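You operate a simulated robot arm through the tools that you are given. There is no shell and no other tool. Be economical: measure what you need, move in short steps, check, and stop when the job is done.

Carry out the task below with a simulated two-armed robot. There is one attempt and no reset: what you move stays moved.

Task
Shut the drain tap, pull the lock pin and bring the air up to 7 bar.
Fine: open the air valve too, but only after the tap is shut.

It is judged by the outcome, as a careful person would: the job done as asked, and still so three seconds after it is handed in. It fails if anything else is knocked over, pushed out of place, dropped, spilled or broken.

Robot
Two 6-joint arms with three-finger grippers on one trunk, on a base that drives. Base frame: it is fixed to the floor where the robot stands at the start and does not move with it; the origin is under the middle of the robot, x ahead of it, y to its left, z up; the surface under the hand at the start is at about z = 0.85. Readings come in m, rad, newtons and seconds.
The left shoulder is at the start at [0.021, 0.17, 1.55], the right one opposite. With the tool pointing down near the work surface each hand reaches from about 0.28 to 0.56 m from the robot's upright axis, wherever it stands, measured 20 degrees to its own side. Places, roughly: air valve [0.5, 0.1, 1]; drain tap [0.5, 0, 0.9]; red lock pin [0.6, 0.1, 1]. Payload 2.2 kg a hand.
The TCP of each hand is the grasp point between the finger pads, 0.025 m short of the fingertips. In the tool frame z runs along the fingers and y along their closing line. Largest opening 0.104 m; the body of the gripper starts 0.074 m behind the TCP.
Orientation is that of the tool frame in the base frame, as a unit quaternion [x, y, z, w]. With the fingers straight down and closing along the base's y, the tool's x points along the base's -x, its y along +y and its z along -z.

Tools
- The arms move only by the tool play_rows. It takes "left_plan", "right_plan" or both (then of equal length, played together; a hand with none holds still); each is a list that holds one entry, the list of rows, each a list of 7 numbers: the finger opening in m, from 0 to 0.104, then the shift along the tool's x, y, z in m, then the turn, a rotation vector about the tool's x, y, z in rad. In form: [[[claw, dx, dy, dz, wx, wy, wz], ...]]. A call has 1 to 10 rows; each row shifts and turns the commanded pose from where the row before left it, along the tool's axes as they then stand. Each row takes 0.2 s and may step no farther than 0.05 m and 0.15 rad from the row before; otherwise, or with a gripper value out of range, the whole call is refused. A pose out of reach is approached as far as the arm can. The call stops where the force on the tool passes 40 N (or 10 N more than at its start, if that is more) or the arm is blocked; 0.2 s more then pass. The fingers move at their own pace and stop on an object; they squeeze with about 21 N. The grip force told is the motor's: it shows also when the fingers shut on nothing. Time passes only in rows, and 0.2 s behind the last, so rows that do not move let the fingers close. The reply holds the time, the measured pose of the TCP, the force on the tool along the base axes, the opening and the grip force, in the units named above and with some noise, with the torque about the TCP (base axes, N m) and any sound that the robot's microphone picked up, and new pictures: "pictures" is both (left out), scene, wrist or none (wrist: the cameras of the hands that moved).
- Cameras (640 x 400 px; columns grow to the right, rows downward): "scene" is now at [0.1591, -0.001, 1.4428]; the picture's right is [-0.02, -1.00, -0.00], its down [-0.58, 0.01, -0.81] and it looks along [0.81, -0.02, -0.58] (base axes); focal length 256 px, centre (320, 200). "left" rides on the left gripper at [0.082, -0.003, -0.104] in its tool frame; the picture's right is [0.04, 1.00, 0.00], its down [-0.75, 0.03, -0.66] and it looks along [-0.66, 0.03, 0.75] (tool axes); focal length 256 px, centre (320, 200). "right" rides on the right gripper at [0.082, 0.003, -0.104] in its tool frame; the picture's right is [-0.04, 1.00, 0.00], its down [-0.75, -0.03, -0.66] and it looks along [-0.66, -0.03, 0.75] (tool axes); focal length 256 px, centre (320, 200).
- move_column(by): slides the trunk up (or, below 0, down) by that many m; the arms and the scene camera ride with it, the base frame stays. It gives what a move gives, with no picture.
- steer(legs): drives the robot by 1 to 6 legs, each [ahead, left, turn to the left] in m, m and rad, along the robot's own axes; the way and the turn of a leg run together, so that a leg with both is an arc; at most 1.5 m and 3.142 rad a leg. The arms and the cameras ride along, it lands a little off, and it stops where it bumps. It gives what a move gives, and a new picture of the scene camera.
- turn_head(pan, tilt): turns the head with the scene camera to pan (to the left, within 1.047 rad either way) and tilt (down, from -0.506 to 1.204), counted from straight ahead of the robot. It gives what a move gives, and a new picture of the scene camera.
- probe_pixels(camera, pixels): there is no depth. For up to 12 entries [column, row, z] of the newest picture of that camera ("zoom" is the newest enlarged one), the place [x, y] in the base frame at which the ray of that pixel passes the height z, good to about 0.002 m. It takes no simulated time.
- zoom(camera, box): a new picture of the part [left, top, right, bottom] of that camera's present view, enlarged. It takes no simulated time.
- close_job(): hands the job in; it is judged then, once.

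Work in short steps. Measure before you move; look again where a grasp or a placing could have gone wrong, and mend it. You have 80 turns and 260 pictures in all, those below and enlarged ones among them. Open the grippers and draw the arms clear of the work before you hand the job in, unless the task says otherwise; then end with one line.

The tools are called as a command line: name --argument value ..., lists and objects as JSON in quotes. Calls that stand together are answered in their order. play_rows: Moves the arms, as the interface text tells. Its arguments: {"type":"object","properties":{"left_plan":{"type":"array"},"right_plan":{"type":"array"},"pictures":{"type":"string","enum":["both","scene","wrist","none"]}},"required":[]} The other tools are called the same way: move_column (by) slides the trunk up or down; steer (legs) drives the base; turn_head (pan, tilt) turns the head that bears the scene camera; probe_pixels (camera, pixels) gives the place at which the rays of pixels pass given heights; zoom (camera, box) takes an enlarged picture of a part of a camera's view; close_job () hands the job in.

At the start:

```text
t: 0.0
left_eef_pos: [0.6066, 0.1962, 1.2549]
left_orientation: [0.0, 1.0, 0.0, 0.0]
left_wrist_force: [-0.6, 0.5, 0.2]
left_torque: [0.02, -0.03, 0.02]
left_grip_width: 0.1042
left_grasp_force: 0.0
right_eef_pos: [0.5729, -0.2866, 1.1484]
right_orientation: [0.0, 1.0, 0.0, 0.0]
right_wrist_force: [-0.7, 0.1, 0.6]
right_torque: [0.01, 0.02, -0.03]
right_grip_width: 0.1039
right_grasp_force: 0.0
trunk travel left (down, up): [-0.742, 0.0]
robot x, y, heading: [0.0012, 0.0016, 0.001]
head pan, tilt: [-0.019, 0.623]
```

scene: 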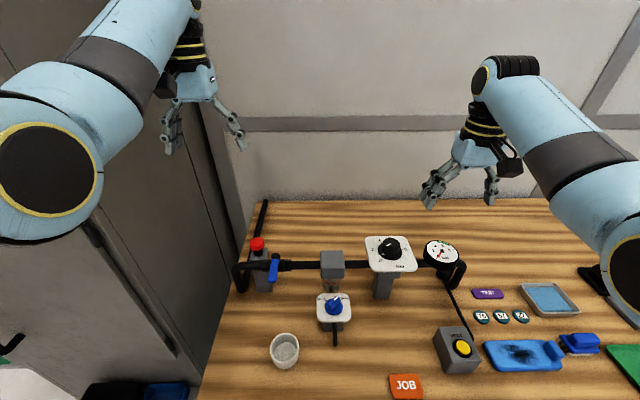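
right: 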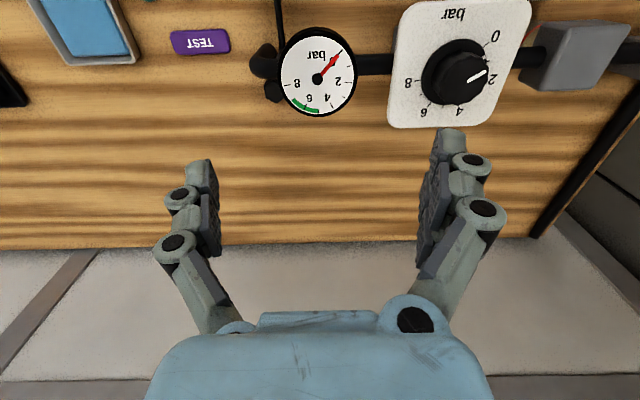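
left: 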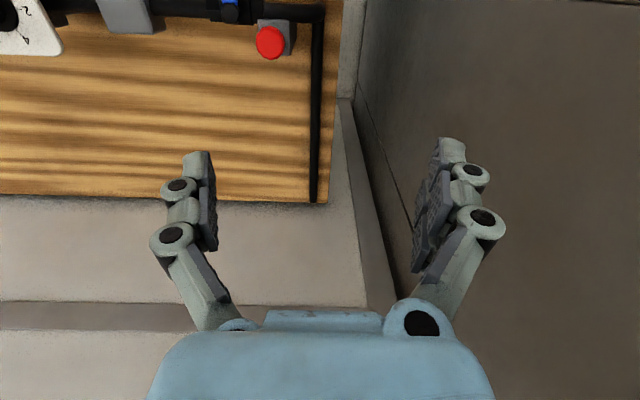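

The scene shows a pipe with a red pin (257,245), blue valve lever (274,270), filter with blue tap (334,307), regulator knob (390,250) and gauge (441,252). I zoom in to see the details.

zoom --camera "scene" --box '[225, 225, 365, 345]'

zoom --camera "scene" --box '[350, 220, 540, 400]'

```text
3.33 times, centred on (295, 285) of scene
```

zoom: 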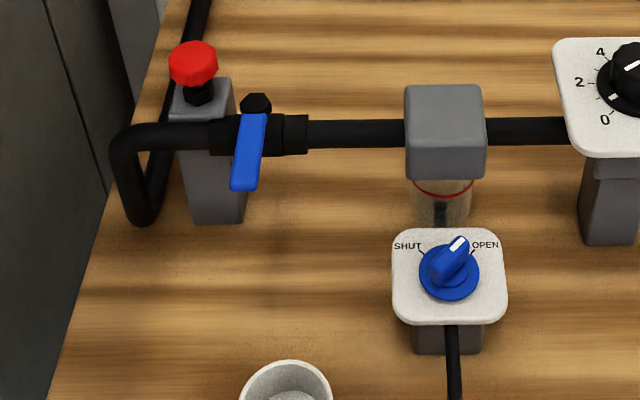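

```text
2.22 times, centred on (445, 310) of scene
```

zoom: 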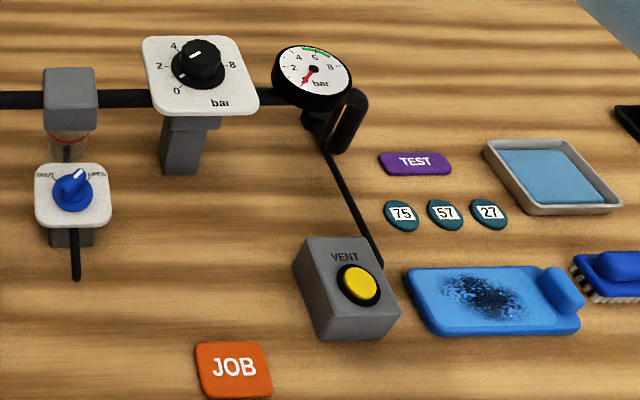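

I probe key points in both scene and wrist cameras at several heights to triangulate.

probe_pixels --camera "scene" --pixels '[[257, 244, 1.0], [257, 244, 0.95], [390, 248, 1.0], [390, 248, 0.95], [441, 253, 1.0], [441, 253, 0.95], [334, 307, 0.9], [334, 307, 0.95], [274, 270, 0.95], [274, 270, 0.9], [285, 350, 0.85], [459, 349, 0.9]]'

probe_pixels --camera "right" --pixels '[[465, 74, 1.0], [465, 74, 0.95], [318, 78, 1.0], [318, 78, 0.95]]'

probe_pixels --camera "left" --pixels '[[271, 42, 1.0], [271, 42, 0.95]]'

zoom --camera "right" --box '[250, 0, 640, 140]'

```text
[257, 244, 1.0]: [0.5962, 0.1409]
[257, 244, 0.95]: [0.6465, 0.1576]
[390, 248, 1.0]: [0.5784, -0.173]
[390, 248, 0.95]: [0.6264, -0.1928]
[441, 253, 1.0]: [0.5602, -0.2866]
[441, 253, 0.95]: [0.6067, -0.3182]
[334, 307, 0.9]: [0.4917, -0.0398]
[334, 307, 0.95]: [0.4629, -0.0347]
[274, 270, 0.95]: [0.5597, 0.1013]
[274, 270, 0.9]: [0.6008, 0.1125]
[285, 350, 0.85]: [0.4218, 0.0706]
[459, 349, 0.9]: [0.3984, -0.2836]
```

```text
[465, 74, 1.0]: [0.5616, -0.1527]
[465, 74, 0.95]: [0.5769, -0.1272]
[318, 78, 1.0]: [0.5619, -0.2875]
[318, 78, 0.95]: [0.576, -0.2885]
```

```text
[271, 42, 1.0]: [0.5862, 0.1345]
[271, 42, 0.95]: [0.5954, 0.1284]
```

```text
1.64 times, centred on (445, 70) of right
```

zoom: 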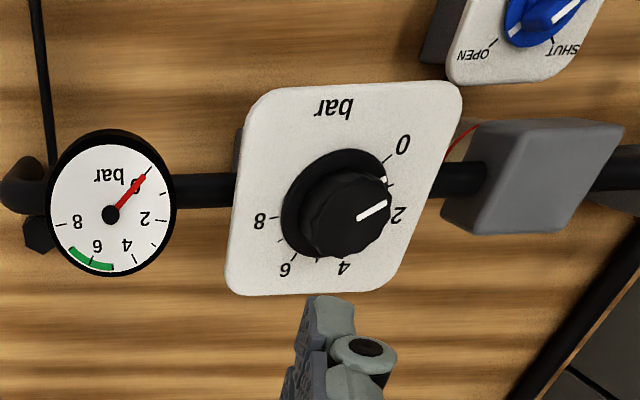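

Pin head ≈ (0.59,0.138,1.007), regulator knob top ≈ (0.556,-0.164,1.022). I move the left hand over the tap for a close look.

play_rows --left_plan '[[[0.104, 0.0181, -0.0337, 0.0193, 0, 0, 0], [0.104, 0.0181, -0.0337, 0.0193, 0, 0, 0], [0.104, 0.0181, -0.0337, 0.0193, 0, 0, 0], [0.104, 0.0181, -0.0337, 0.0193, 0, 0, 0], [0.104, 0.0181, -0.0337, 0.0193, 0, 0, 0], [0.104, 0.0181, -0.0337, 0.0193, 0, 0, 0], [0.104, 0.0181, -0.0337, 0.0193, 0, 0, 0], [0.104, 0, 0, 0, 0, 0, 0]]]' --pictures "both"

```text
t: 1.3
left_eef_pos: [0.5587, 0.1356, 1.1534]
left_orientation: [-0.041, 0.997, 0.057, 0.018]
left_wrist_force: [0.3, -0.1, 0.4]
left_torque: [0.03, 0.01, 0.02]
left_grip_width: 0.104
left_grasp_force: 0.0
left hand out of reach, approached as far as the arm can: row 5, 6
right_eef_pos: [0.5718, -0.2864, 1.1484]
right_orientation: [-0.001, 1.0, 0.0, -0.001]
right_wrist_force: [0.7, -0.3, -0.3]
right_torque: [0.02, 0.0, 0.03]
right_grip_width: 0.104
right_grasp_force: 0.1
trunk travel left (down, up): [-0.742, 0.0]
robot x, y, heading: [0.0003, 0.0006, 0.001]
head pan, tilt: [-0.019, 0.623]
stopped in row 6 (left hand): the arm was blocked; the commanded pose is now the measured one
```

scene: 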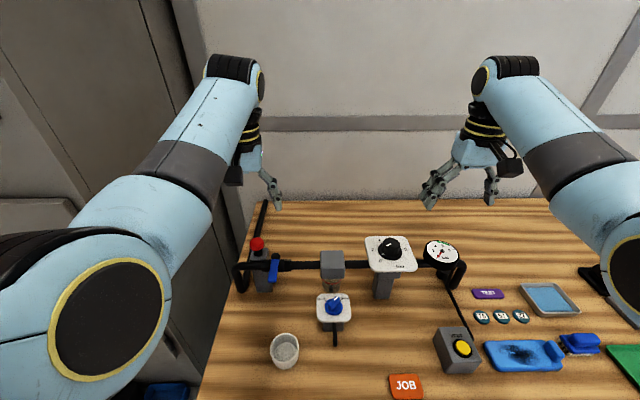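
left: 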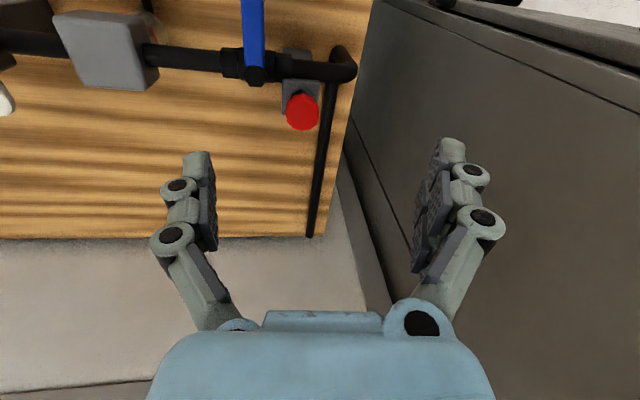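

The left hand stopped at an inner reach limit across the middle. I'll drive the base right by 0.2 m so the tap lies on the left hand's own side; everything below the hands is under z≈1.03, so they clear.

steer --legs '[[0, -0.2, 0]]'

```text
t: 2.9
left_eef_pos: [0.5585, -0.067, 1.1528]
left_orientation: [-0.041, 0.997, 0.057, 0.017]
left_wrist_force: [-0.1, 0.8, 0.6]
left_torque: [0.01, -0.02, 0.02]
left_grip_width: 0.1041
left_grasp_force: 0.1
right_eef_pos: [0.5718, -0.4882, 1.1488]
right_orientation: [-0.001, 1.0, 0.0, 0.0]
right_wrist_force: [-0.1, -0.5, 0.0]
right_torque: [0.05, -0.04, -0.04]
right_grip_width: 0.104
right_grasp_force: 0.0
trunk travel left (down, up): [-0.742, 0.0]
robot x, y, heading: [0.0003, -0.2032, -0.004]
head pan, tilt: [-0.019, 0.623]
```

scene: 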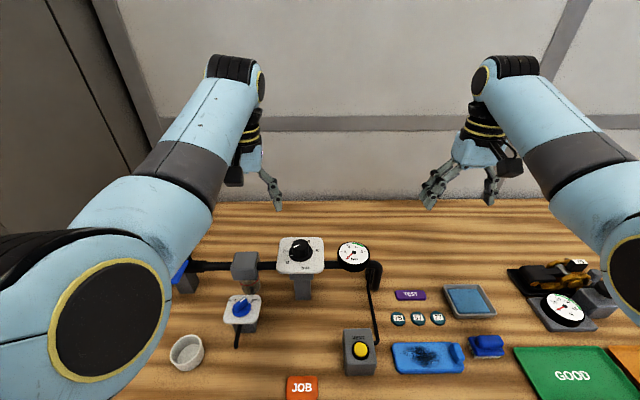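

I straighten the hand (tool turn [0.114,0.034,0.082]) and shift it above the tap.

play_rows --left_plan '[[[0.104, 0, 0, 0, 0.057, 0.017, 0.041], [0.104, 0, 0, 0, 0.057, 0.017, 0.041], [0.104, 0.04, 0.015, 0.018, 0, 0, 0], [0.104, 0.04, 0.012, 0.018, 0, 0, 0], [0.104, 0, 0, 0, 0, 0, 0]]]' --pictures "wrist"

```text
t: 4.1
left_eef_pos: [0.4872, -0.0314, 1.1231]
left_orientation: [-0.003, 1.0, 0.006, 0.008]
left_wrist_force: [-0.8, 0.9, 0.2]
left_torque: [0.03, 0.03, 0.0]
left_grip_width: 0.1039
left_grasp_force: 0.2
right_eef_pos: [0.5748, -0.4887, 1.1494]
right_orientation: [-0.001, 1.0, 0.001, -0.001]
right_wrist_force: [0.7, -0.4, -0.2]
right_torque: [0.03, 0.02, -0.01]
right_grip_width: 0.1039
right_grasp_force: 0.0
trunk travel left (down, up): [-0.742, 0.0]
robot x, y, heading: [0.0002, -0.2076, 0.001]
head pan, tilt: [-0.019, 0.623]
```

left: 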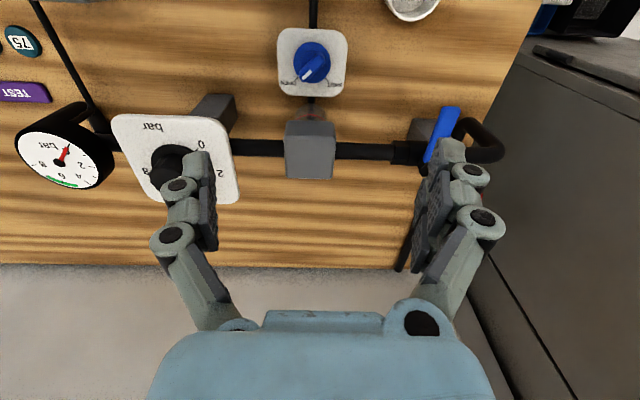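

Now zoom on the tap and the valve from the left wrist, and probe them.

zoom --camera "left" --box '[250, 15, 370, 105]'

zoom --camera "left" --box '[370, 90, 530, 190]'

probe_pixels --camera "left" --pixels '[[312, 63, 0.9], [312, 63, 0.95], [448, 112, 0.95], [448, 112, 1.0], [430, 160, 0.95], [430, 160, 1.0], [279, 91, 0.9], [346, 92, 0.9], [346, 31, 0.9], [280, 31, 0.9]]'

probe_pixels --camera "scene" --pixels '[[242, 308, 0.9], [242, 308, 0.95], [228, 320, 0.9], [260, 322, 0.9], [262, 297, 0.9], [229, 296, 0.9]]'

```text
4.44 times, centred on (310, 60) of left
```

zoom: 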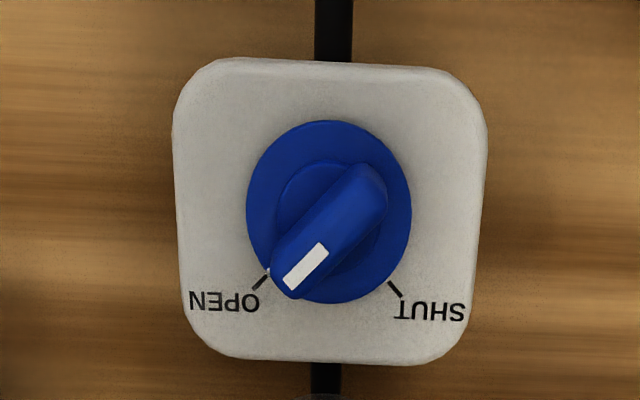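

```text
4.00 times, centred on (450, 140) of left
```

zoom: 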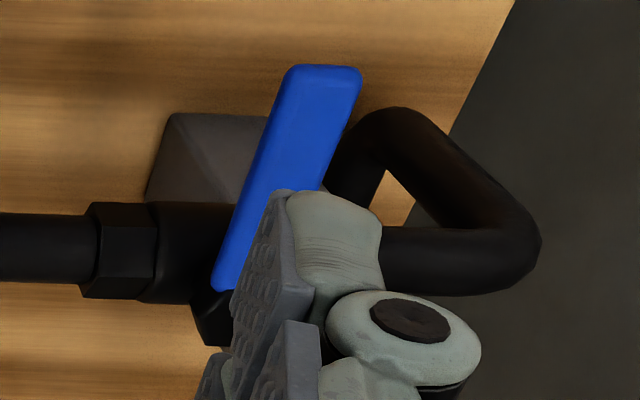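

```text
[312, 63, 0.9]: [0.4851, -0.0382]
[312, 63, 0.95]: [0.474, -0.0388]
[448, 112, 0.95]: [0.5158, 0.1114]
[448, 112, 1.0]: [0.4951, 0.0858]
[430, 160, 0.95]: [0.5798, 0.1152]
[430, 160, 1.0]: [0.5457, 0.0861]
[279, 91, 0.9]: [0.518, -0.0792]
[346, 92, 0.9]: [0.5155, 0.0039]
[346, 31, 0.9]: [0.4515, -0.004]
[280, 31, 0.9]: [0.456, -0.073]
```

```text
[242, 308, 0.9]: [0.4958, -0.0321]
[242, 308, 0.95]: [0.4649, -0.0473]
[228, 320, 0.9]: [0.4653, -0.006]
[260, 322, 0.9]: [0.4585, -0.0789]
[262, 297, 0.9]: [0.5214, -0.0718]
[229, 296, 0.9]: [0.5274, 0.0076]
```

The tap knob is at ≈(0.481,-0.0385), flange top z≈0.918, handle pointing to OPEN (toward +x,-y). I narrow the fingers, turn the hand 45° so they straddle the handle, and lower to z≈1.05.

play_rows --left_plan '[[[0.055, 0.006, -0.007, 0.02, 0, 0, 0.131], [0.055, 0, 0, 0.02, 0, 0, 0.131], [0.055, 0, 0, 0.02, 0, 0, 0.131], [0.055, 0, 0, 0.013, 0, 0, 0.131], [0.055, 0, 0, 0, 0, 0, 0.131], [0.055, 0, 0, 0, 0, 0, 0.131], [0.055, 0, 0, 0, 0, 0, 0], [0.055, 0, 0, 0, 0, 0, 0]]]' --pictures "wrist"

```text
t: 5.9
left_eef_pos: [0.4848, -0.0312, 1.0531]
left_orientation: [0.379, 0.925, 0.014, 0.007]
left_wrist_force: [0.2, -0.6, -0.1]
left_torque: [0.0, 0.03, 0.0]
left_grip_width: 0.0553
left_grasp_force: 0.1
right_eef_pos: [0.5716, -0.4875, 1.149]
right_orientation: [-0.001, 1.0, 0.0, -0.001]
right_wrist_force: [-1.5, 0.8, -0.1]
right_torque: [0.03, 0.0, 0.01]
right_grip_width: 0.104
right_grasp_force: 0.1
trunk travel left (down, up): [-0.742, 0.0]
robot x, y, heading: [-0.0026, -0.204, 0.002]
head pan, tilt: [-0.019, 0.623]
```

left: 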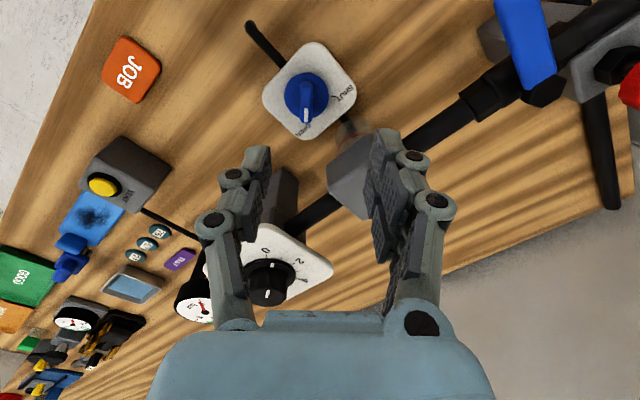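

The handle shows at about (305,100). Probe it from this nearer viewpoint.

zoom --camera "left" --box '[250, 30, 370, 150]'

probe_pixels --camera "left" --pixels '[[305, 100, 0.92], [305, 100, 0.94], [303, 84, 0.93], [307, 120, 0.93]]'

```text
3.33 times, centred on (310, 90) of left
```

zoom: 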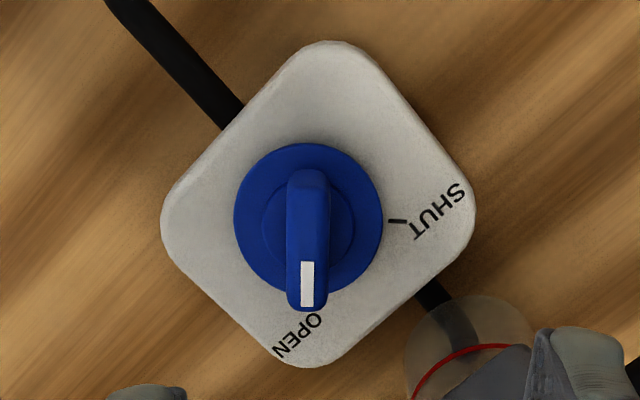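

```text
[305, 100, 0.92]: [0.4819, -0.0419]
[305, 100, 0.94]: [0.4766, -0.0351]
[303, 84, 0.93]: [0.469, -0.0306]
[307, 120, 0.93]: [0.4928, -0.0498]
```

Alignment is good; knob axis ≈(0.481,-0.039). I shift (tool dx -0.003, dy -0.0085) and descend to z≈0.95, then read.

play_rows --left_plan '[[[0.055, -0.003, -0.0085, 0.02, 0, 0, 0], [0.055, 0, 0, 0.03, 0, 0, 0], [0.055, 0, 0, 0.03, 0, 0, 0], [0.055, 0, 0, 0.02, 0, 0, 0], [0.055, 0, 0, 0, 0, 0, 0]]]' --pictures "both"

```text
t: 7.1
left_eef_pos: [0.4672, -0.0539, 0.9427]
left_orientation: [0.382, 0.924, 0.001, 0.0]
left_wrist_force: [2.1, 4.9, 10.3]
left_torque: [0.33, -0.24, 0.0]
left_grip_width: 0.0661
left_grasp_force: 4.2
right_eef_pos: [0.5735, -0.4873, 1.15]
right_orientation: [-0.001, 1.0, 0.0, 0.0]
right_wrist_force: [-0.9, -0.2, 0.5]
right_torque: [0.0, -0.01, -0.05]
right_grip_width: 0.1042
right_grasp_force: 0.0
trunk travel left (down, up): [-0.742, 0.0]
robot x, y, heading: [-0.0012, -0.2035, 0.004]
head pan, tilt: [-0.019, 0.623]
```

scene: 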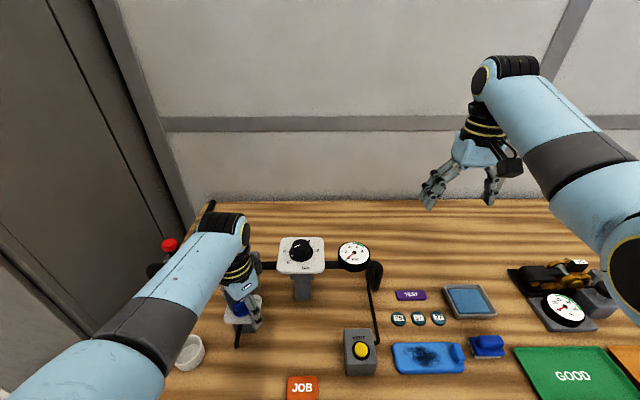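
left: 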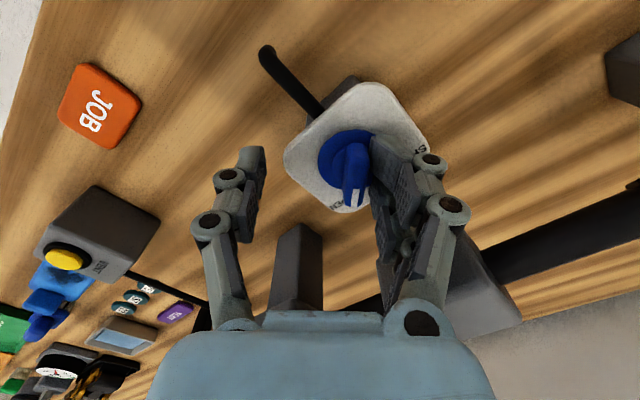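

The hand landed at (0.467,-0.054), off the target: one finger presses beside the handle (grip 0.066). I back up 0.04 m and re-measure.

play_rows --left_plan '[[[0.055, 0, 0, -0.02, 0, 0, 0], [0.055, 0, 0, -0.02, 0, 0, 0], [0.055, 0, 0, 0, 0, 0, 0], [0.055, 0, 0, 0, 0, 0, 0]]]' --pictures "wrist"

```text
t: 8.1
left_eef_pos: [0.4795, -0.0409, 0.9916]
left_orientation: [0.38, 0.925, 0.013, 0.005]
left_wrist_force: [0.1, 0.3, -0.3]
left_torque: [-0.01, 0.01, -0.01]
left_grip_width: 0.055
left_grasp_force: 0.0
right_eef_pos: [0.5714, -0.4881, 1.1488]
right_orientation: [-0.001, 1.0, 0.0, 0.0]
right_wrist_force: [0.1, -0.3, 0.8]
right_torque: [-0.02, 0.0, -0.01]
right_grip_width: 0.104
right_grasp_force: 0.1
trunk travel left (down, up): [-0.742, 0.0]
robot x, y, heading: [0.0001, -0.1981, -0.0]
head pan, tilt: [-0.019, 0.623]
```

left: 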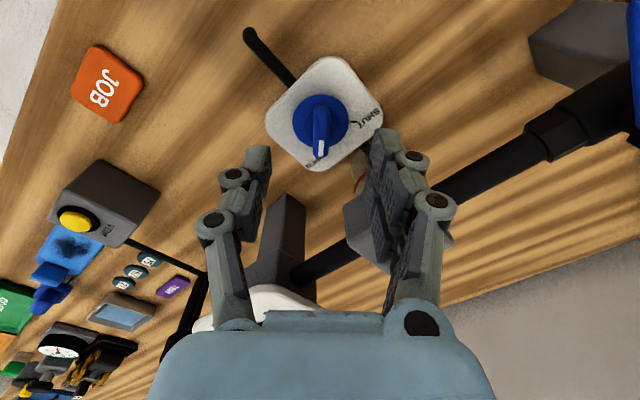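

In free air the hand is right over the axis (0.4795,-0.041), so descending, its +x+y side must have hit the filter block. I examine the block's extent.

zoom --camera "left" --box '[240, 100, 480, 300]'

zoom --camera "scene" --box '[180, 190, 340, 340]'

```text
2.00 times, centred on (360, 200) of left
```

zoom: 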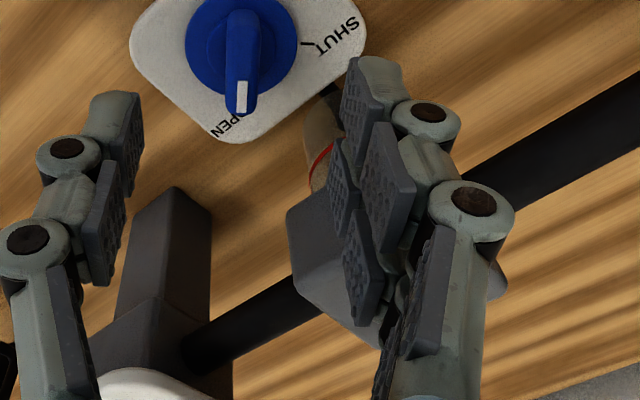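

```text
2.67 times, centred on (260, 265) of scene
```

zoom: 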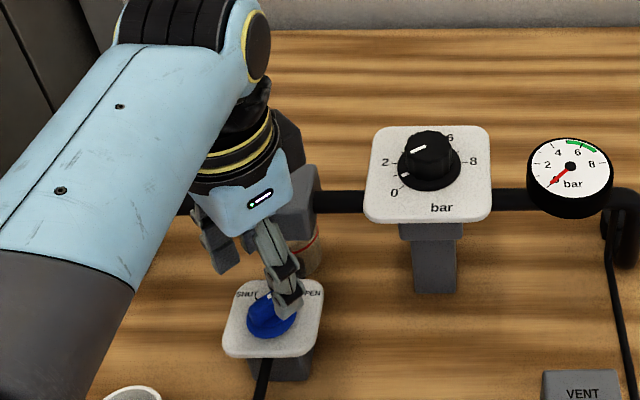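

The handle was pushing the inner side of one finger: the hand itself shifts as the arm gets into full reach on descent (the commanded pose is ≈(0.467,-0.054)). I correct with tool dy +0.02 and descend a little, then read.

play_rows --left_plan '[[[0.055, 0, 0.0205, 0, 0, 0, 0], [0.055, 0, 0, 0.018, 0, 0, 0], [0.055, 0, 0, 0, 0, 0, 0], [0.055, 0, 0, 0, 0, 0, 0]]]' --pictures "wrist"

```text
t: 9.1
left_eef_pos: [0.4827, -0.0401, 0.9659]
left_orientation: [0.383, 0.924, -0.001, -0.001]
left_wrist_force: [0.4, 0.7, -0.1]
left_torque: [-0.02, -0.02, 0.01]
left_grip_width: 0.0548
left_grasp_force: 0.0
right_eef_pos: [0.573, -0.4877, 1.1493]
right_orientation: [-0.001, 1.0, 0.0, 0.0]
right_wrist_force: [-0.5, 0.9, 0.3]
right_torque: [0.0, 0.02, 0.01]
right_grip_width: 0.1041
right_grasp_force: 0.0
trunk travel left (down, up): [-0.742, 0.0]
robot x, y, heading: [-0.0022, -0.1989, 0.003]
head pan, tilt: [-0.019, 0.623]
```

left: 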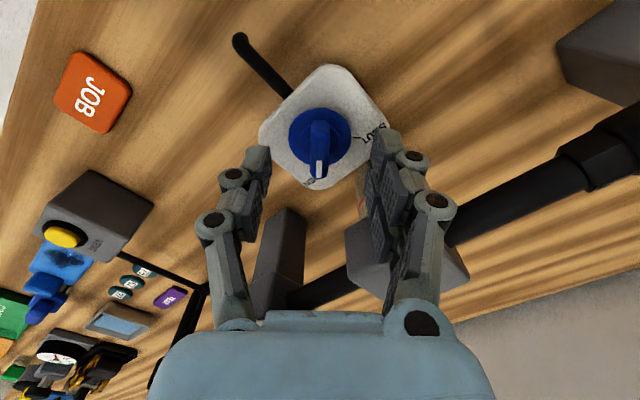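

Now on the axis and untilted, handle centred between the fingers. Descend 0.02 and close.

play_rows --left_plan '[[[0.055, 0, 0, 0.01, 0, 0, 0], [0.055, 0, 0, 0.01, 0, 0, 0], [0.03, 0, 0, 0, 0, 0, 0], [0.0, 0, 0, 0, 0, 0, 0], [0.0, 0, 0, 0, 0, 0, 0], [0.0, 0, 0, 0, 0, 0, 0]]]' --pictures "wrist"

```text
t: 10.5
left_eef_pos: [0.4822, -0.041, 0.9462]
left_orientation: [0.383, 0.924, -0.001, -0.001]
left_wrist_force: [-5.3, -6.7, -5.1]
left_torque: [-0.41, -0.09, 0.02]
left_grip_width: 0.0253
left_grasp_force: 44.9
right_eef_pos: [0.5724, -0.4884, 1.1493]
right_orientation: [-0.001, 1.0, 0.0, 0.0]
right_wrist_force: [-0.1, 0.2, 0.6]
right_torque: [-0.03, -0.01, -0.01]
right_grip_width: 0.1038
right_grasp_force: 0.1
trunk travel left (down, up): [-0.742, 0.0]
robot x, y, heading: [0.003, -0.2071, -0.001]
head pan, tilt: [-0.019, 0.623]
```

left: 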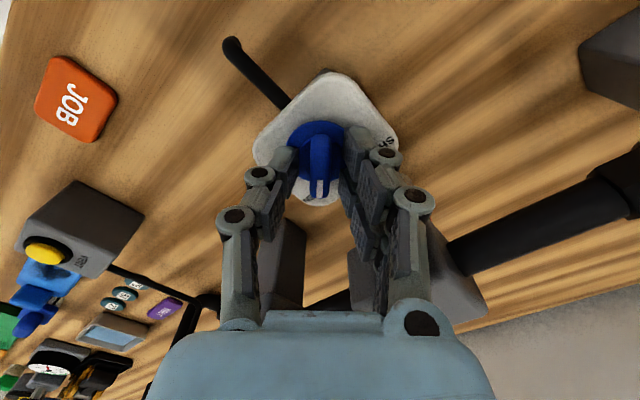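

Opening stopped at 0.025, wider than the handle (~0.012): perhaps the tips grip the hub under it. Zoom to check.

zoom --camera "left" --box '[240, 90, 420, 220]'

```text
3.08 times, centred on (330, 155) of left
```

zoom: 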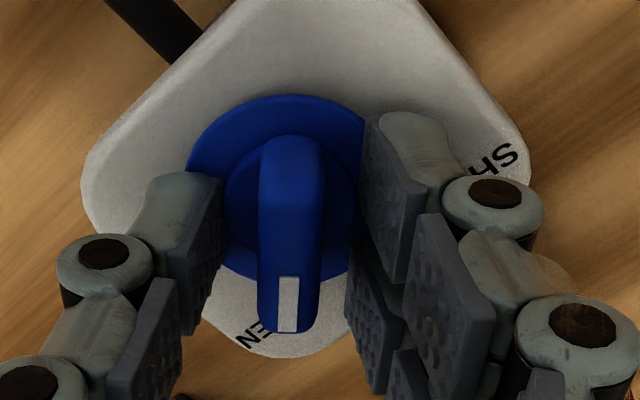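

The tips clamp the round hub, not the handle. Open slightly, rise 0.01 and close again.

play_rows --left_plan '[[[0.045, 0, 0, 0, 0, 0, 0], [0.045, 0, 0, -0.01, 0, 0, 0], [0.0, 0, 0, 0, 0, 0, 0], [0.0, 0, 0, 0, 0, 0, 0], [0.0, 0, 0, 0, 0, 0, 0]]]' --pictures "wrist"

zoom --camera "left" --box '[240, 90, 420, 220]'

```text
t: 11.7
left_eef_pos: [0.4825, -0.0407, 0.9565]
left_orientation: [0.382, 0.924, -0.001, 0.0]
left_wrist_force: [-3.6, -4.4, -0.4]
left_torque: [-0.13, 0.09, 0.01]
left_grip_width: 0.0119
left_grasp_force: 38.9
right_eef_pos: [0.5726, -0.4888, 1.1499]
right_orientation: [-0.002, 1.0, 0.0, 0.0]
right_wrist_force: [-0.7, -1.0, 0.2]
right_torque: [-0.03, -0.02, 0.0]
right_grip_width: 0.1042
right_grasp_force: 0.0
trunk travel left (down, up): [-0.742, 0.0]
robot x, y, heading: [-0.0016, -0.2045, -0.001]
head pan, tilt: [-0.019, 0.623]
```

left: 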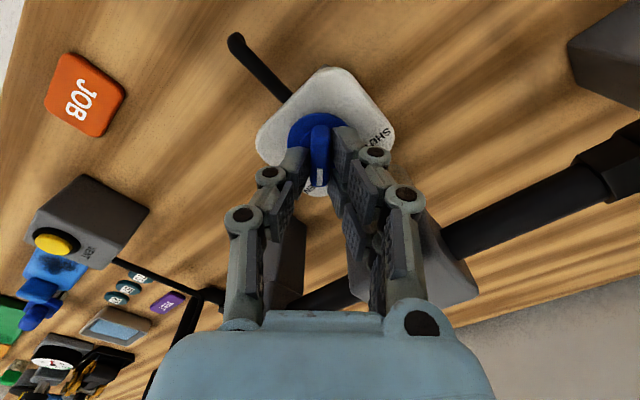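

```text
3.08 times, centred on (330, 155) of left
```

zoom: 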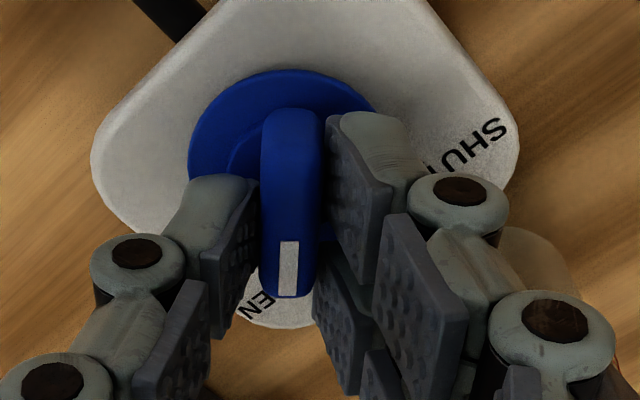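

Handle gripped (0.0119). Turn counter-clockwise (tool z negative) toward SHUT, 1.5 rad first.

play_rows --left_plan '[[[0, 0, 0, 0, 0, 0, -0.149], [0, 0, 0, 0, 0, 0, -0.149], [0, 0, 0, 0, 0, 0, -0.149], [0, 0, 0, 0, 0, 0, -0.149], [0, 0, 0, 0, 0, 0, -0.149], [0, 0, 0, 0, 0, 0, -0.149], [0, 0, 0, 0, 0, 0, -0.149], [0, 0, 0, 0, 0, 0, -0.149], [0, 0, 0, 0, 0, 0, -0.149], [0, 0, 0, 0, 0, 0, -0.149]]]' --pictures "both"

```text
t: 13.9
left_eef_pos: [0.4831, -0.0355, 0.9559]
left_orientation: [-0.347, 0.938, 0.001, 0.001]
left_wrist_force: [-3.2, 29.3, 12.9]
left_torque: [0.33, 0.47, -0.1]
left_grip_width: 0.012
left_grasp_force: 38.5
right_eef_pos: [0.5712, -0.4841, 1.1498]
right_orientation: [-0.002, 1.0, -0.001, 0.0]
right_wrist_force: [0.5, 0.2, -0.4]
right_torque: [-0.02, 0.0, 0.01]
right_grip_width: 0.1041
right_grasp_force: 0.0
trunk travel left (down, up): [-0.742, 0.0]
robot x, y, heading: [0.0025, -0.2041, 0.003]
head pan, tilt: [-0.019, 0.623]
```

scene: 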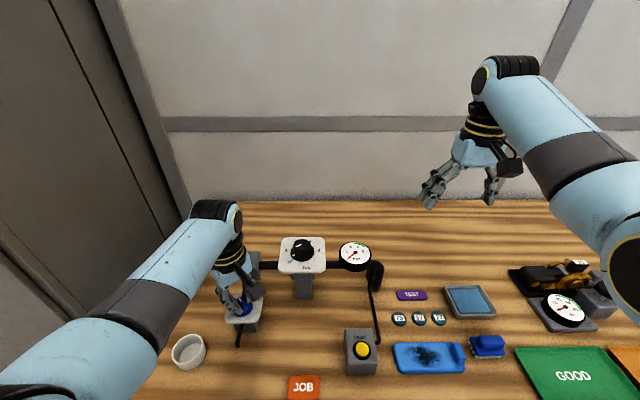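
left: 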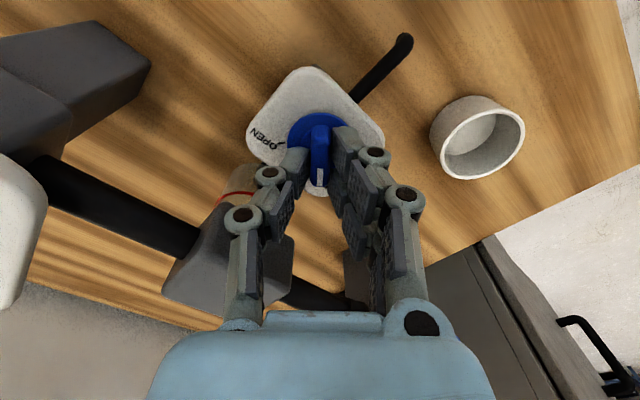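

Turned 86°; side force 29 N. Check the pointer against the SHUT mark before going on.

zoom --camera "left" --box '[220, 60, 420, 220]'

zoom --camera "scene" --box '[190, 220, 310, 340]'

```text
2.50 times, centred on (320, 140) of left
```

zoom: 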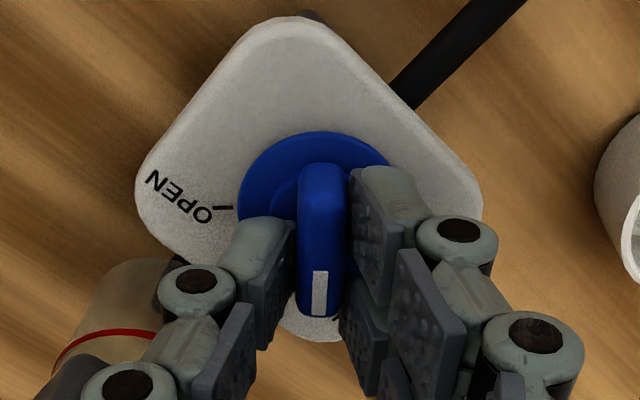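

```text
3.33 times, centred on (250, 280) of scene
```

zoom: 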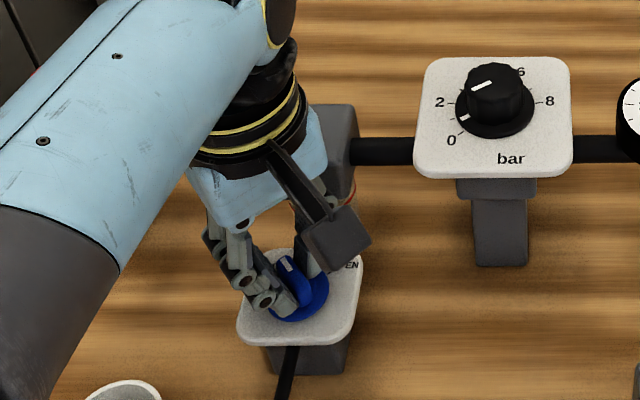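

Nearly at SHUT. I relieve the side force (base +y 0.004) and turn a further 0.1 rad.

play_rows --left_plan '[[[0, -0.0026, 0.003, 0, 0, 0, 0], [0, 0, 0, 0, 0, 0, -0.05], [0, 0, 0, 0, 0, 0, -0.05], [0, 0, 0, 0, 0, 0, 0]]]' --pictures "wrist"

zoom --camera "left" --box '[220, 60, 420, 220]'

```text
t: 14.9
left_eef_pos: [0.483, -0.0352, 0.9566]
left_orientation: [-0.392, 0.92, -0.001, 0.0]
left_wrist_force: [-4.7, 17.9, 9.7]
left_torque: [0.65, -0.12, -1.15]
left_grip_width: 0.0121
left_grasp_force: 39.2
right_eef_pos: [0.5722, -0.4854, 1.1502]
right_orientation: [-0.001, 1.0, 0.0, 0.0]
right_wrist_force: [-0.3, 0.7, 0.3]
right_torque: [0.01, 0.02, -0.02]
right_grip_width: 0.104
right_grasp_force: 0.0
trunk travel left (down, up): [-0.742, 0.0]
robot x, y, heading: [-0.0013, -0.2043, -0.0]
head pan, tilt: [-0.019, 0.623]
```

left: 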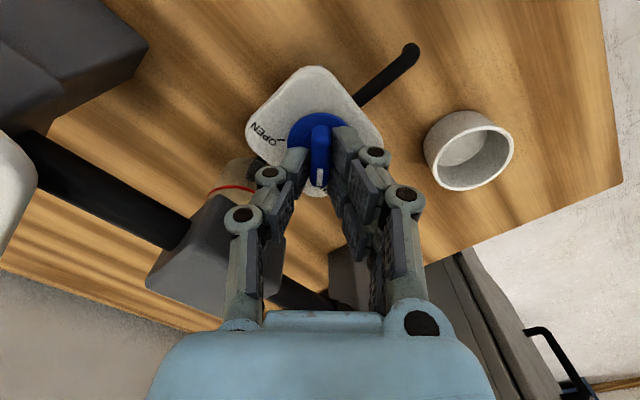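

```text
2.50 times, centred on (320, 140) of left
```

zoom: 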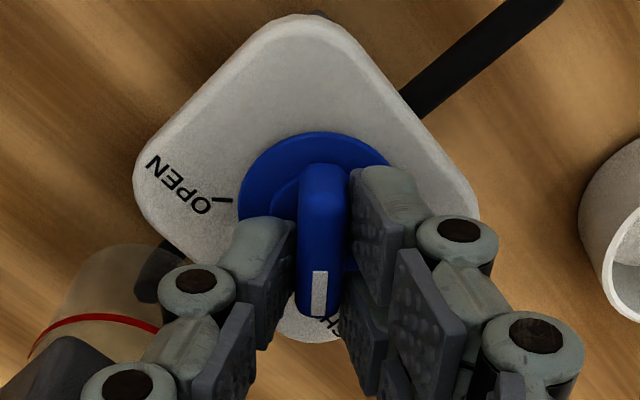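

Torque -1.15 N m at 92°: the end stop is reached. Open and rise to look.

play_rows --left_plan '[[[0.05, 0, 0, 0, 0, 0, 0], [0.055, 0, 0, 0, 0, 0, 0], [0.055, 0, 0, -0.02, 0, 0, 0], [0.055, 0, 0, -0.05, 0, 0, 0], [0.055, 0, 0, -0.05, 0, 0, 0.12], [0.055, 0, 0, -0.03, 0, 0, 0.13], [0.055, 0, 0, 0, 0, 0, 0.13], [0.055, 0, 0, 0, 0, 0, 0.13], [0.055, 0, 0, 0, 0, 0, 0.13], [0.055, 0, 0, 0, 0, 0, 0.14]]]' --pictures "both"

zoom --camera "left" --box '[250, 15, 370, 105]'

```text
t: 17.1
left_eef_pos: [0.4841, -0.0341, 1.1046]
left_orientation: [-0.011, 1.0, 0.0, 0.001]
left_wrist_force: [0.5, -0.4, 0.1]
left_torque: [-0.01, 0.0, 0.03]
left_grip_width: 0.055
left_grasp_force: 0.1
right_eef_pos: [0.5717, -0.4877, 1.1478]
right_orientation: [-0.001, 1.0, 0.0, 0.0]
right_wrist_force: [-0.1, -1.0, -0.5]
right_torque: [0.0, -0.01, -0.01]
right_grip_width: 0.104
right_grasp_force: 0.0
trunk travel left (down, up): [-0.742, 0.0]
robot x, y, heading: [0.003, -0.2067, 0.004]
head pan, tilt: [-0.019, 0.623]
```

scene: 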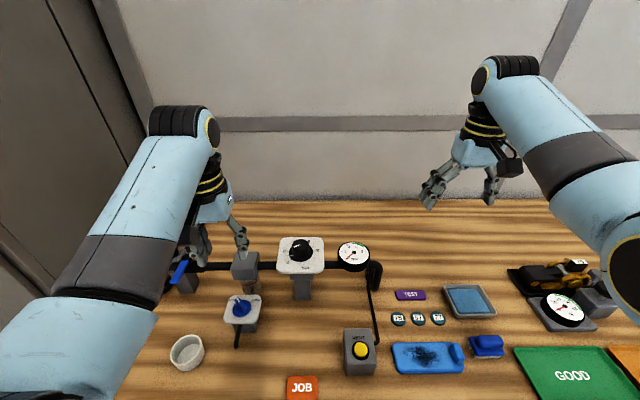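
left: 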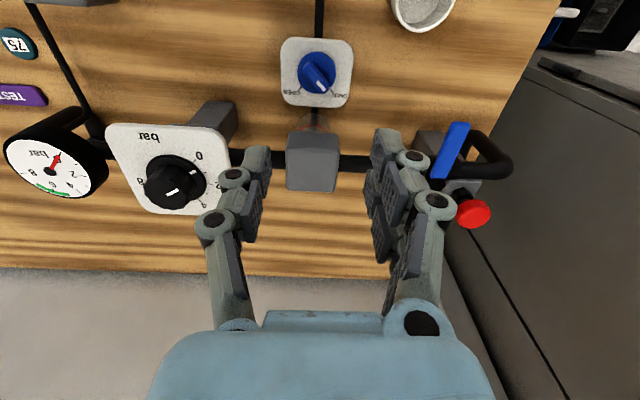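

```text
4.44 times, centred on (310, 60) of left
```

zoom: 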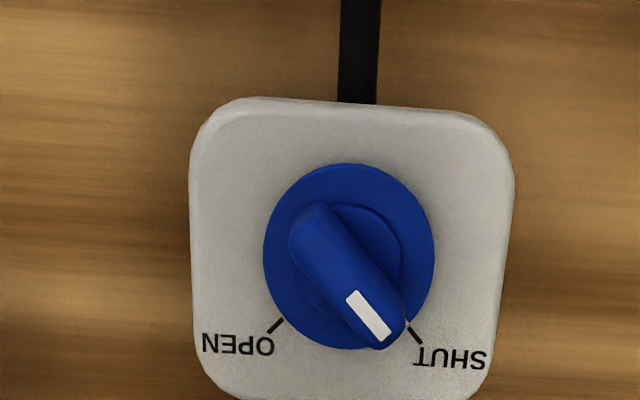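

It's near SHUT; zoom more closely to compare pointer and tick angles.

zoom --camera "left" --box '[285, 45, 349, 85]'

zoom --camera "scene" --box '[210, 285, 274, 325]'

```text
10.00 times, centred on (317, 65) of left
```

zoom: 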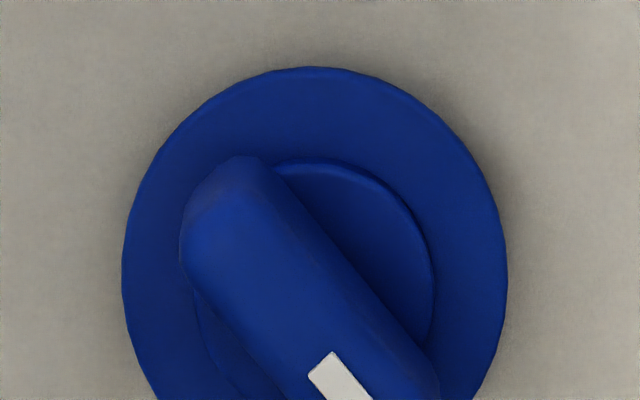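

```text
10.00 times, centred on (242, 305) of scene
```

zoom: 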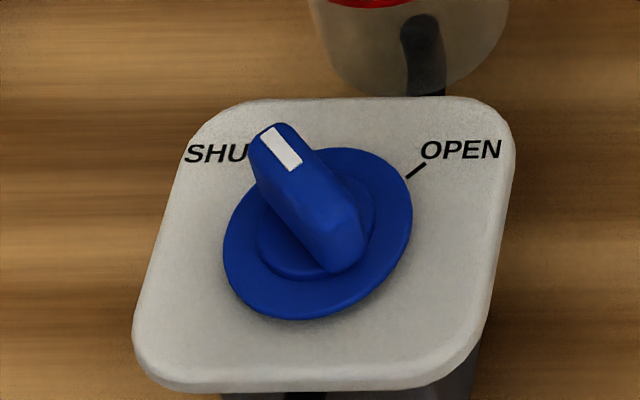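

Edge slope ≈ 47–50° matches the SHUT tick and the stop torque; the tap is shut. Next the pin: drive back left 0.17 m so the pin is straight ahead of the left shoulder.

steer --legs '[[0, 0.17, 0]]'

```text
t: 18.6
left_eef_pos: [0.4824, 0.1409, 1.1043]
left_orientation: [-0.016, 1.0, 0.0, 0.0]
left_wrist_force: [-1.1, 0.1, 0.2]
left_torque: [-0.05, -0.01, -0.02]
left_grip_width: 0.0552
left_grasp_force: 0.1
right_eef_pos: [0.5722, -0.3118, 1.1491]
right_orientation: [-0.004, 1.0, 0.0, 0.0]
right_wrist_force: [0.0, 0.9, 0.3]
right_torque: [-0.02, 0.01, -0.03]
right_grip_width: 0.104
right_grasp_force: 0.1
trunk travel left (down, up): [-0.742, 0.0]
robot x, y, heading: [0.0008, -0.0316, 0.005]
head pan, tilt: [-0.019, 0.623]
```

scene: 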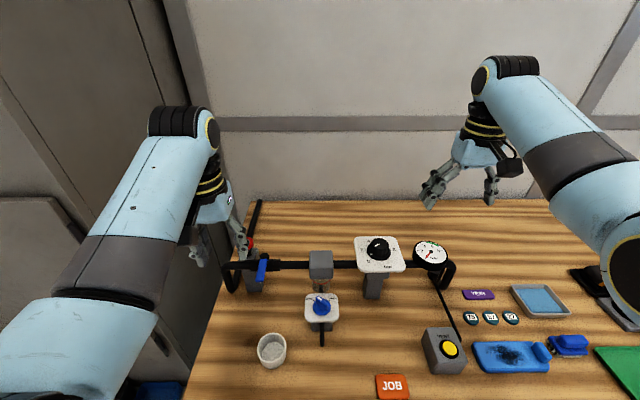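

Take a wrist view of the pin from slightly higher and farther ahead.

play_rows --left_plan '[[[0.06, -0.03, 0, -0.02, 0, 0, 0], [0.06, -0.03, 0, -0.02, 0, 0, 0], [0.06, 0, 0, 0, 0, 0, 0]]]' --pictures "wrist"

zoom --camera "left" --box '[220, 60, 400, 180]'

```text
t: 19.4
left_eef_pos: [0.5421, 0.1435, 1.1453]
left_orientation: [-0.016, 1.0, 0.001, 0.0]
left_wrist_force: [0.4, -0.8, -0.4]
left_torque: [-0.01, 0.01, -0.01]
left_grip_width: 0.06
left_grasp_force: 0.1
right_eef_pos: [0.5733, -0.3108, 1.1493]
right_orientation: [-0.004, 1.0, 0.0, 0.0]
right_wrist_force: [-0.5, -0.9, -0.8]
right_torque: [0.03, 0.0, 0.01]
right_grip_width: 0.1041
right_grasp_force: 0.0
trunk travel left (down, up): [-0.742, 0.0]
robot x, y, heading: [-0.0038, -0.027, 0.009]
head pan, tilt: [-0.019, 0.623]
```

left: 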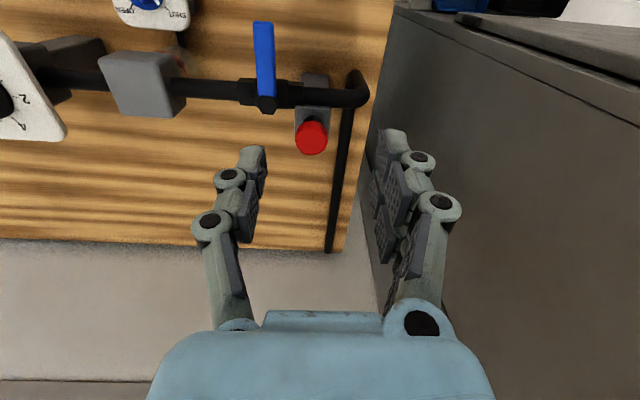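

```text
3.33 times, centred on (310, 120) of left
```

zoom: 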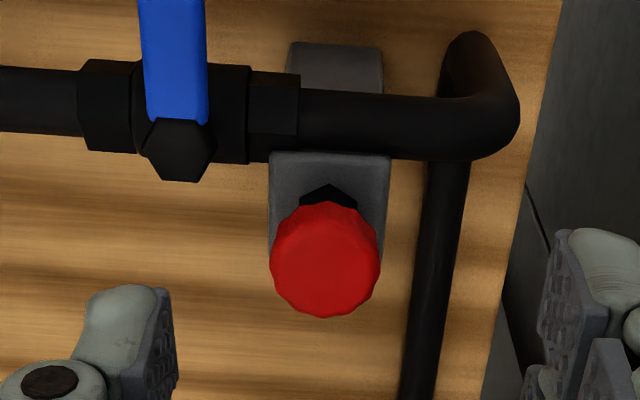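

probe_pixels --camera "left" --pixels '[[312, 138, 1.0], [312, 138, 0.97], [264, 40, 0.95], [264, 40, 0.98], [266, 100, 0.95], [266, 100, 0.98], [267, 72, 0.96]]'

zoom --camera "scene" --box '[210, 220, 310, 310]'

```text
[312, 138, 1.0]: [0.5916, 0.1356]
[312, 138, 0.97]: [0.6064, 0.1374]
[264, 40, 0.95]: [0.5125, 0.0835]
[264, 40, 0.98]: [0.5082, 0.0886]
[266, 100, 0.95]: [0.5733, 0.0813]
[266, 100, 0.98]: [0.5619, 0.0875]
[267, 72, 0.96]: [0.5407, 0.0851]
```

```text
4.44 times, centred on (260, 265) of scene
```

zoom: 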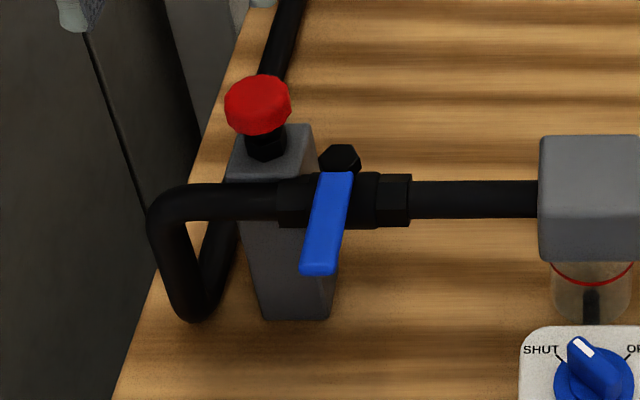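

Pin knob ≈(0.59,0.136), top z≈1.005, about 0.035 wide. Move above it at z≈1.06.

play_rows --left_plan '[[[0.055, -0.024, -0.004, 0.02, 0, 0, 0], [0.055, -0.023, -0.004, 0.02, 0, 0, 0], [0.055, 0, 0, 0.025, 0, 0, -0.03], [0.055, 0, 0, 0.02, 0, 0, 0], [0.055, 0, 0, 0, 0, 0, 0]]]' --pictures "both"

```text
t: 20.6
left_eef_pos: [0.5899, 0.1359, 1.061]
left_orientation: [-0.031, 1.0, 0.001, 0.001]
left_wrist_force: [0.7, -0.5, -0.5]
left_torque: [-0.03, 0.0, 0.02]
left_grip_width: 0.0548
left_grasp_force: 0.1
right_eef_pos: [0.5732, -0.3115, 1.1498]
right_orientation: [-0.002, 1.0, 0.0, 0.001]
right_wrist_force: [-0.9, 0.2, -0.4]
right_torque: [0.02, -0.03, -0.02]
right_grip_width: 0.1042
right_grasp_force: 0.0
trunk travel left (down, up): [-0.742, 0.0]
robot x, y, heading: [-0.0007, -0.0281, 0.007]
head pan, tilt: [-0.019, 0.623]
```

scene: 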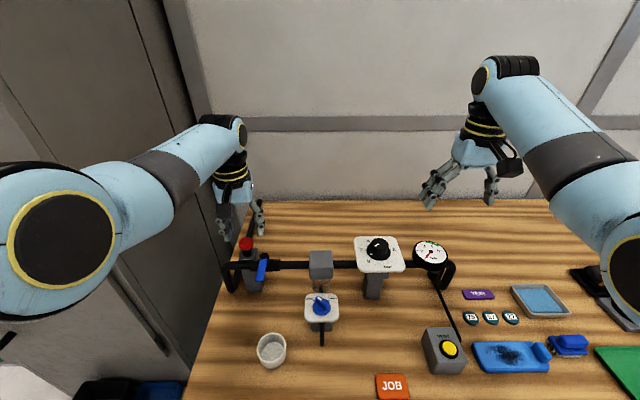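
left: 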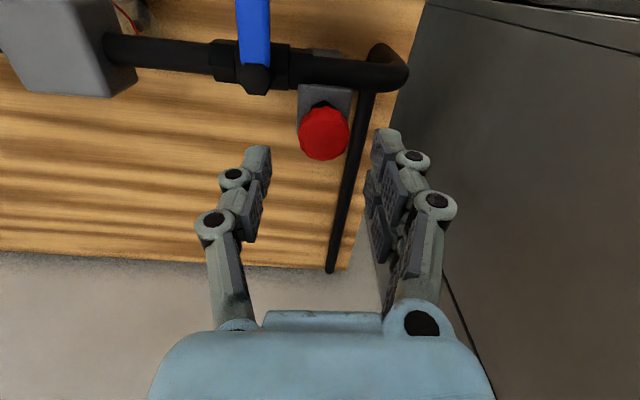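

Probe the pin from here to confirm.

probe_pixels --camera "left" --pixels '[[324, 136, 1.005], [324, 136, 0.99], [301, 140, 0.995], [348, 135, 0.995]]'

probe_pixels --camera "scene" --pixels '[[246, 243, 1.005], [246, 243, 0.99]]'

```text
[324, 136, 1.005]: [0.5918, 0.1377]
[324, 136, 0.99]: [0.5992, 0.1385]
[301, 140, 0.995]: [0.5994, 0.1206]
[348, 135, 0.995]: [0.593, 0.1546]
```

```text
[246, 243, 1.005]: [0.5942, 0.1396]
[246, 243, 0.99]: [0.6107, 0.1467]
```

Pin centre ≈(0.592,0.138). Descend to z≈1.003 and close.

play_rows --left_plan '[[[0.055, -0.002, 0.0015, 0.02, 0, 0, 0], [0.055, 0, 0, 0.02, 0, 0, 0], [0.055, 0, 0, 0.018, 0, 0, 0], [0.02, 0, 0, 0, 0, 0, 0], [0.0, 0, 0, 0, 0, 0, 0], [0, 0, 0, 0, 0, 0, 0]]]' --pictures "wrist"

```text
t: 21.9
left_eef_pos: [0.5862, 0.1356, 1.0069]
left_orientation: [-0.029, 1.0, 0.0, 0.001]
left_wrist_force: [1.1, -10.5, -5.2]
left_torque: [-0.63, -0.54, 0.03]
left_grip_width: 0.0269
left_grasp_force: 45.0
left hand out of reach, approached as far as the arm can: row 3
right_eef_pos: [0.5741, -0.3137, 1.1484]
right_orientation: [-0.003, 1.0, 0.0, -0.001]
right_wrist_force: [-0.7, 0.0, -0.3]
right_torque: [0.01, -0.02, 0.0]
right_grip_width: 0.1039
right_grasp_force: 0.0
trunk travel left (down, up): [-0.742, 0.0]
robot x, y, heading: [-0.0018, -0.0292, 0.006]
head pan, tilt: [-0.019, 0.623]
```

left: 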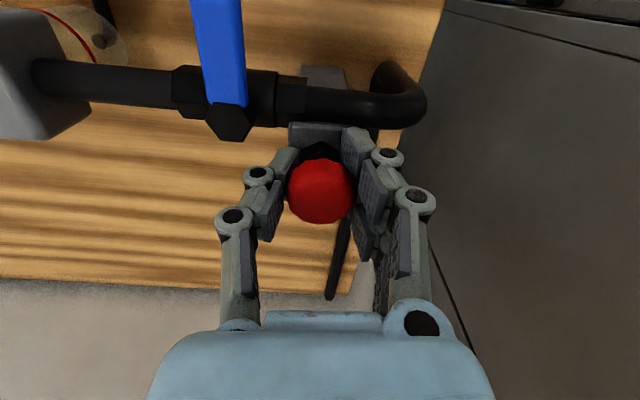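

Grip width 0.027. Check the hold.

zoom --camera "left" --box '[240, 110, 410, 250]'

zoom --camera "scene" --box '[200, 180, 300, 290]'

```text
2.86 times, centred on (325, 180) of left
```

zoom: 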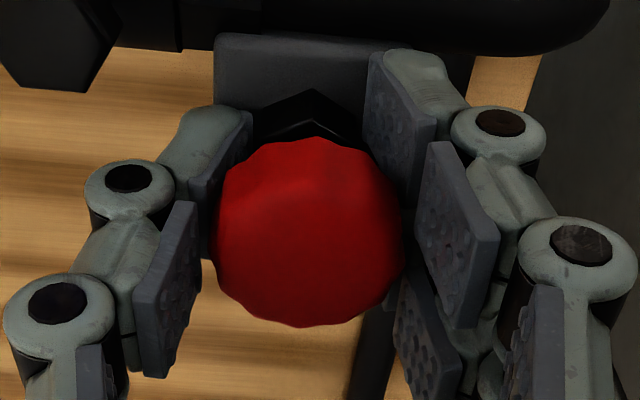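

```text
3.64 times, centred on (250, 235) of scene
```

zoom: 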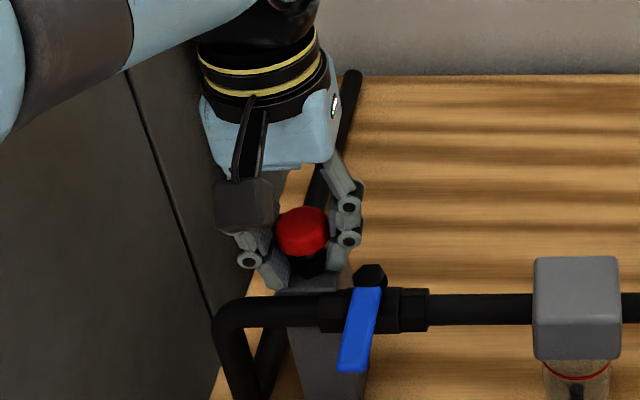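

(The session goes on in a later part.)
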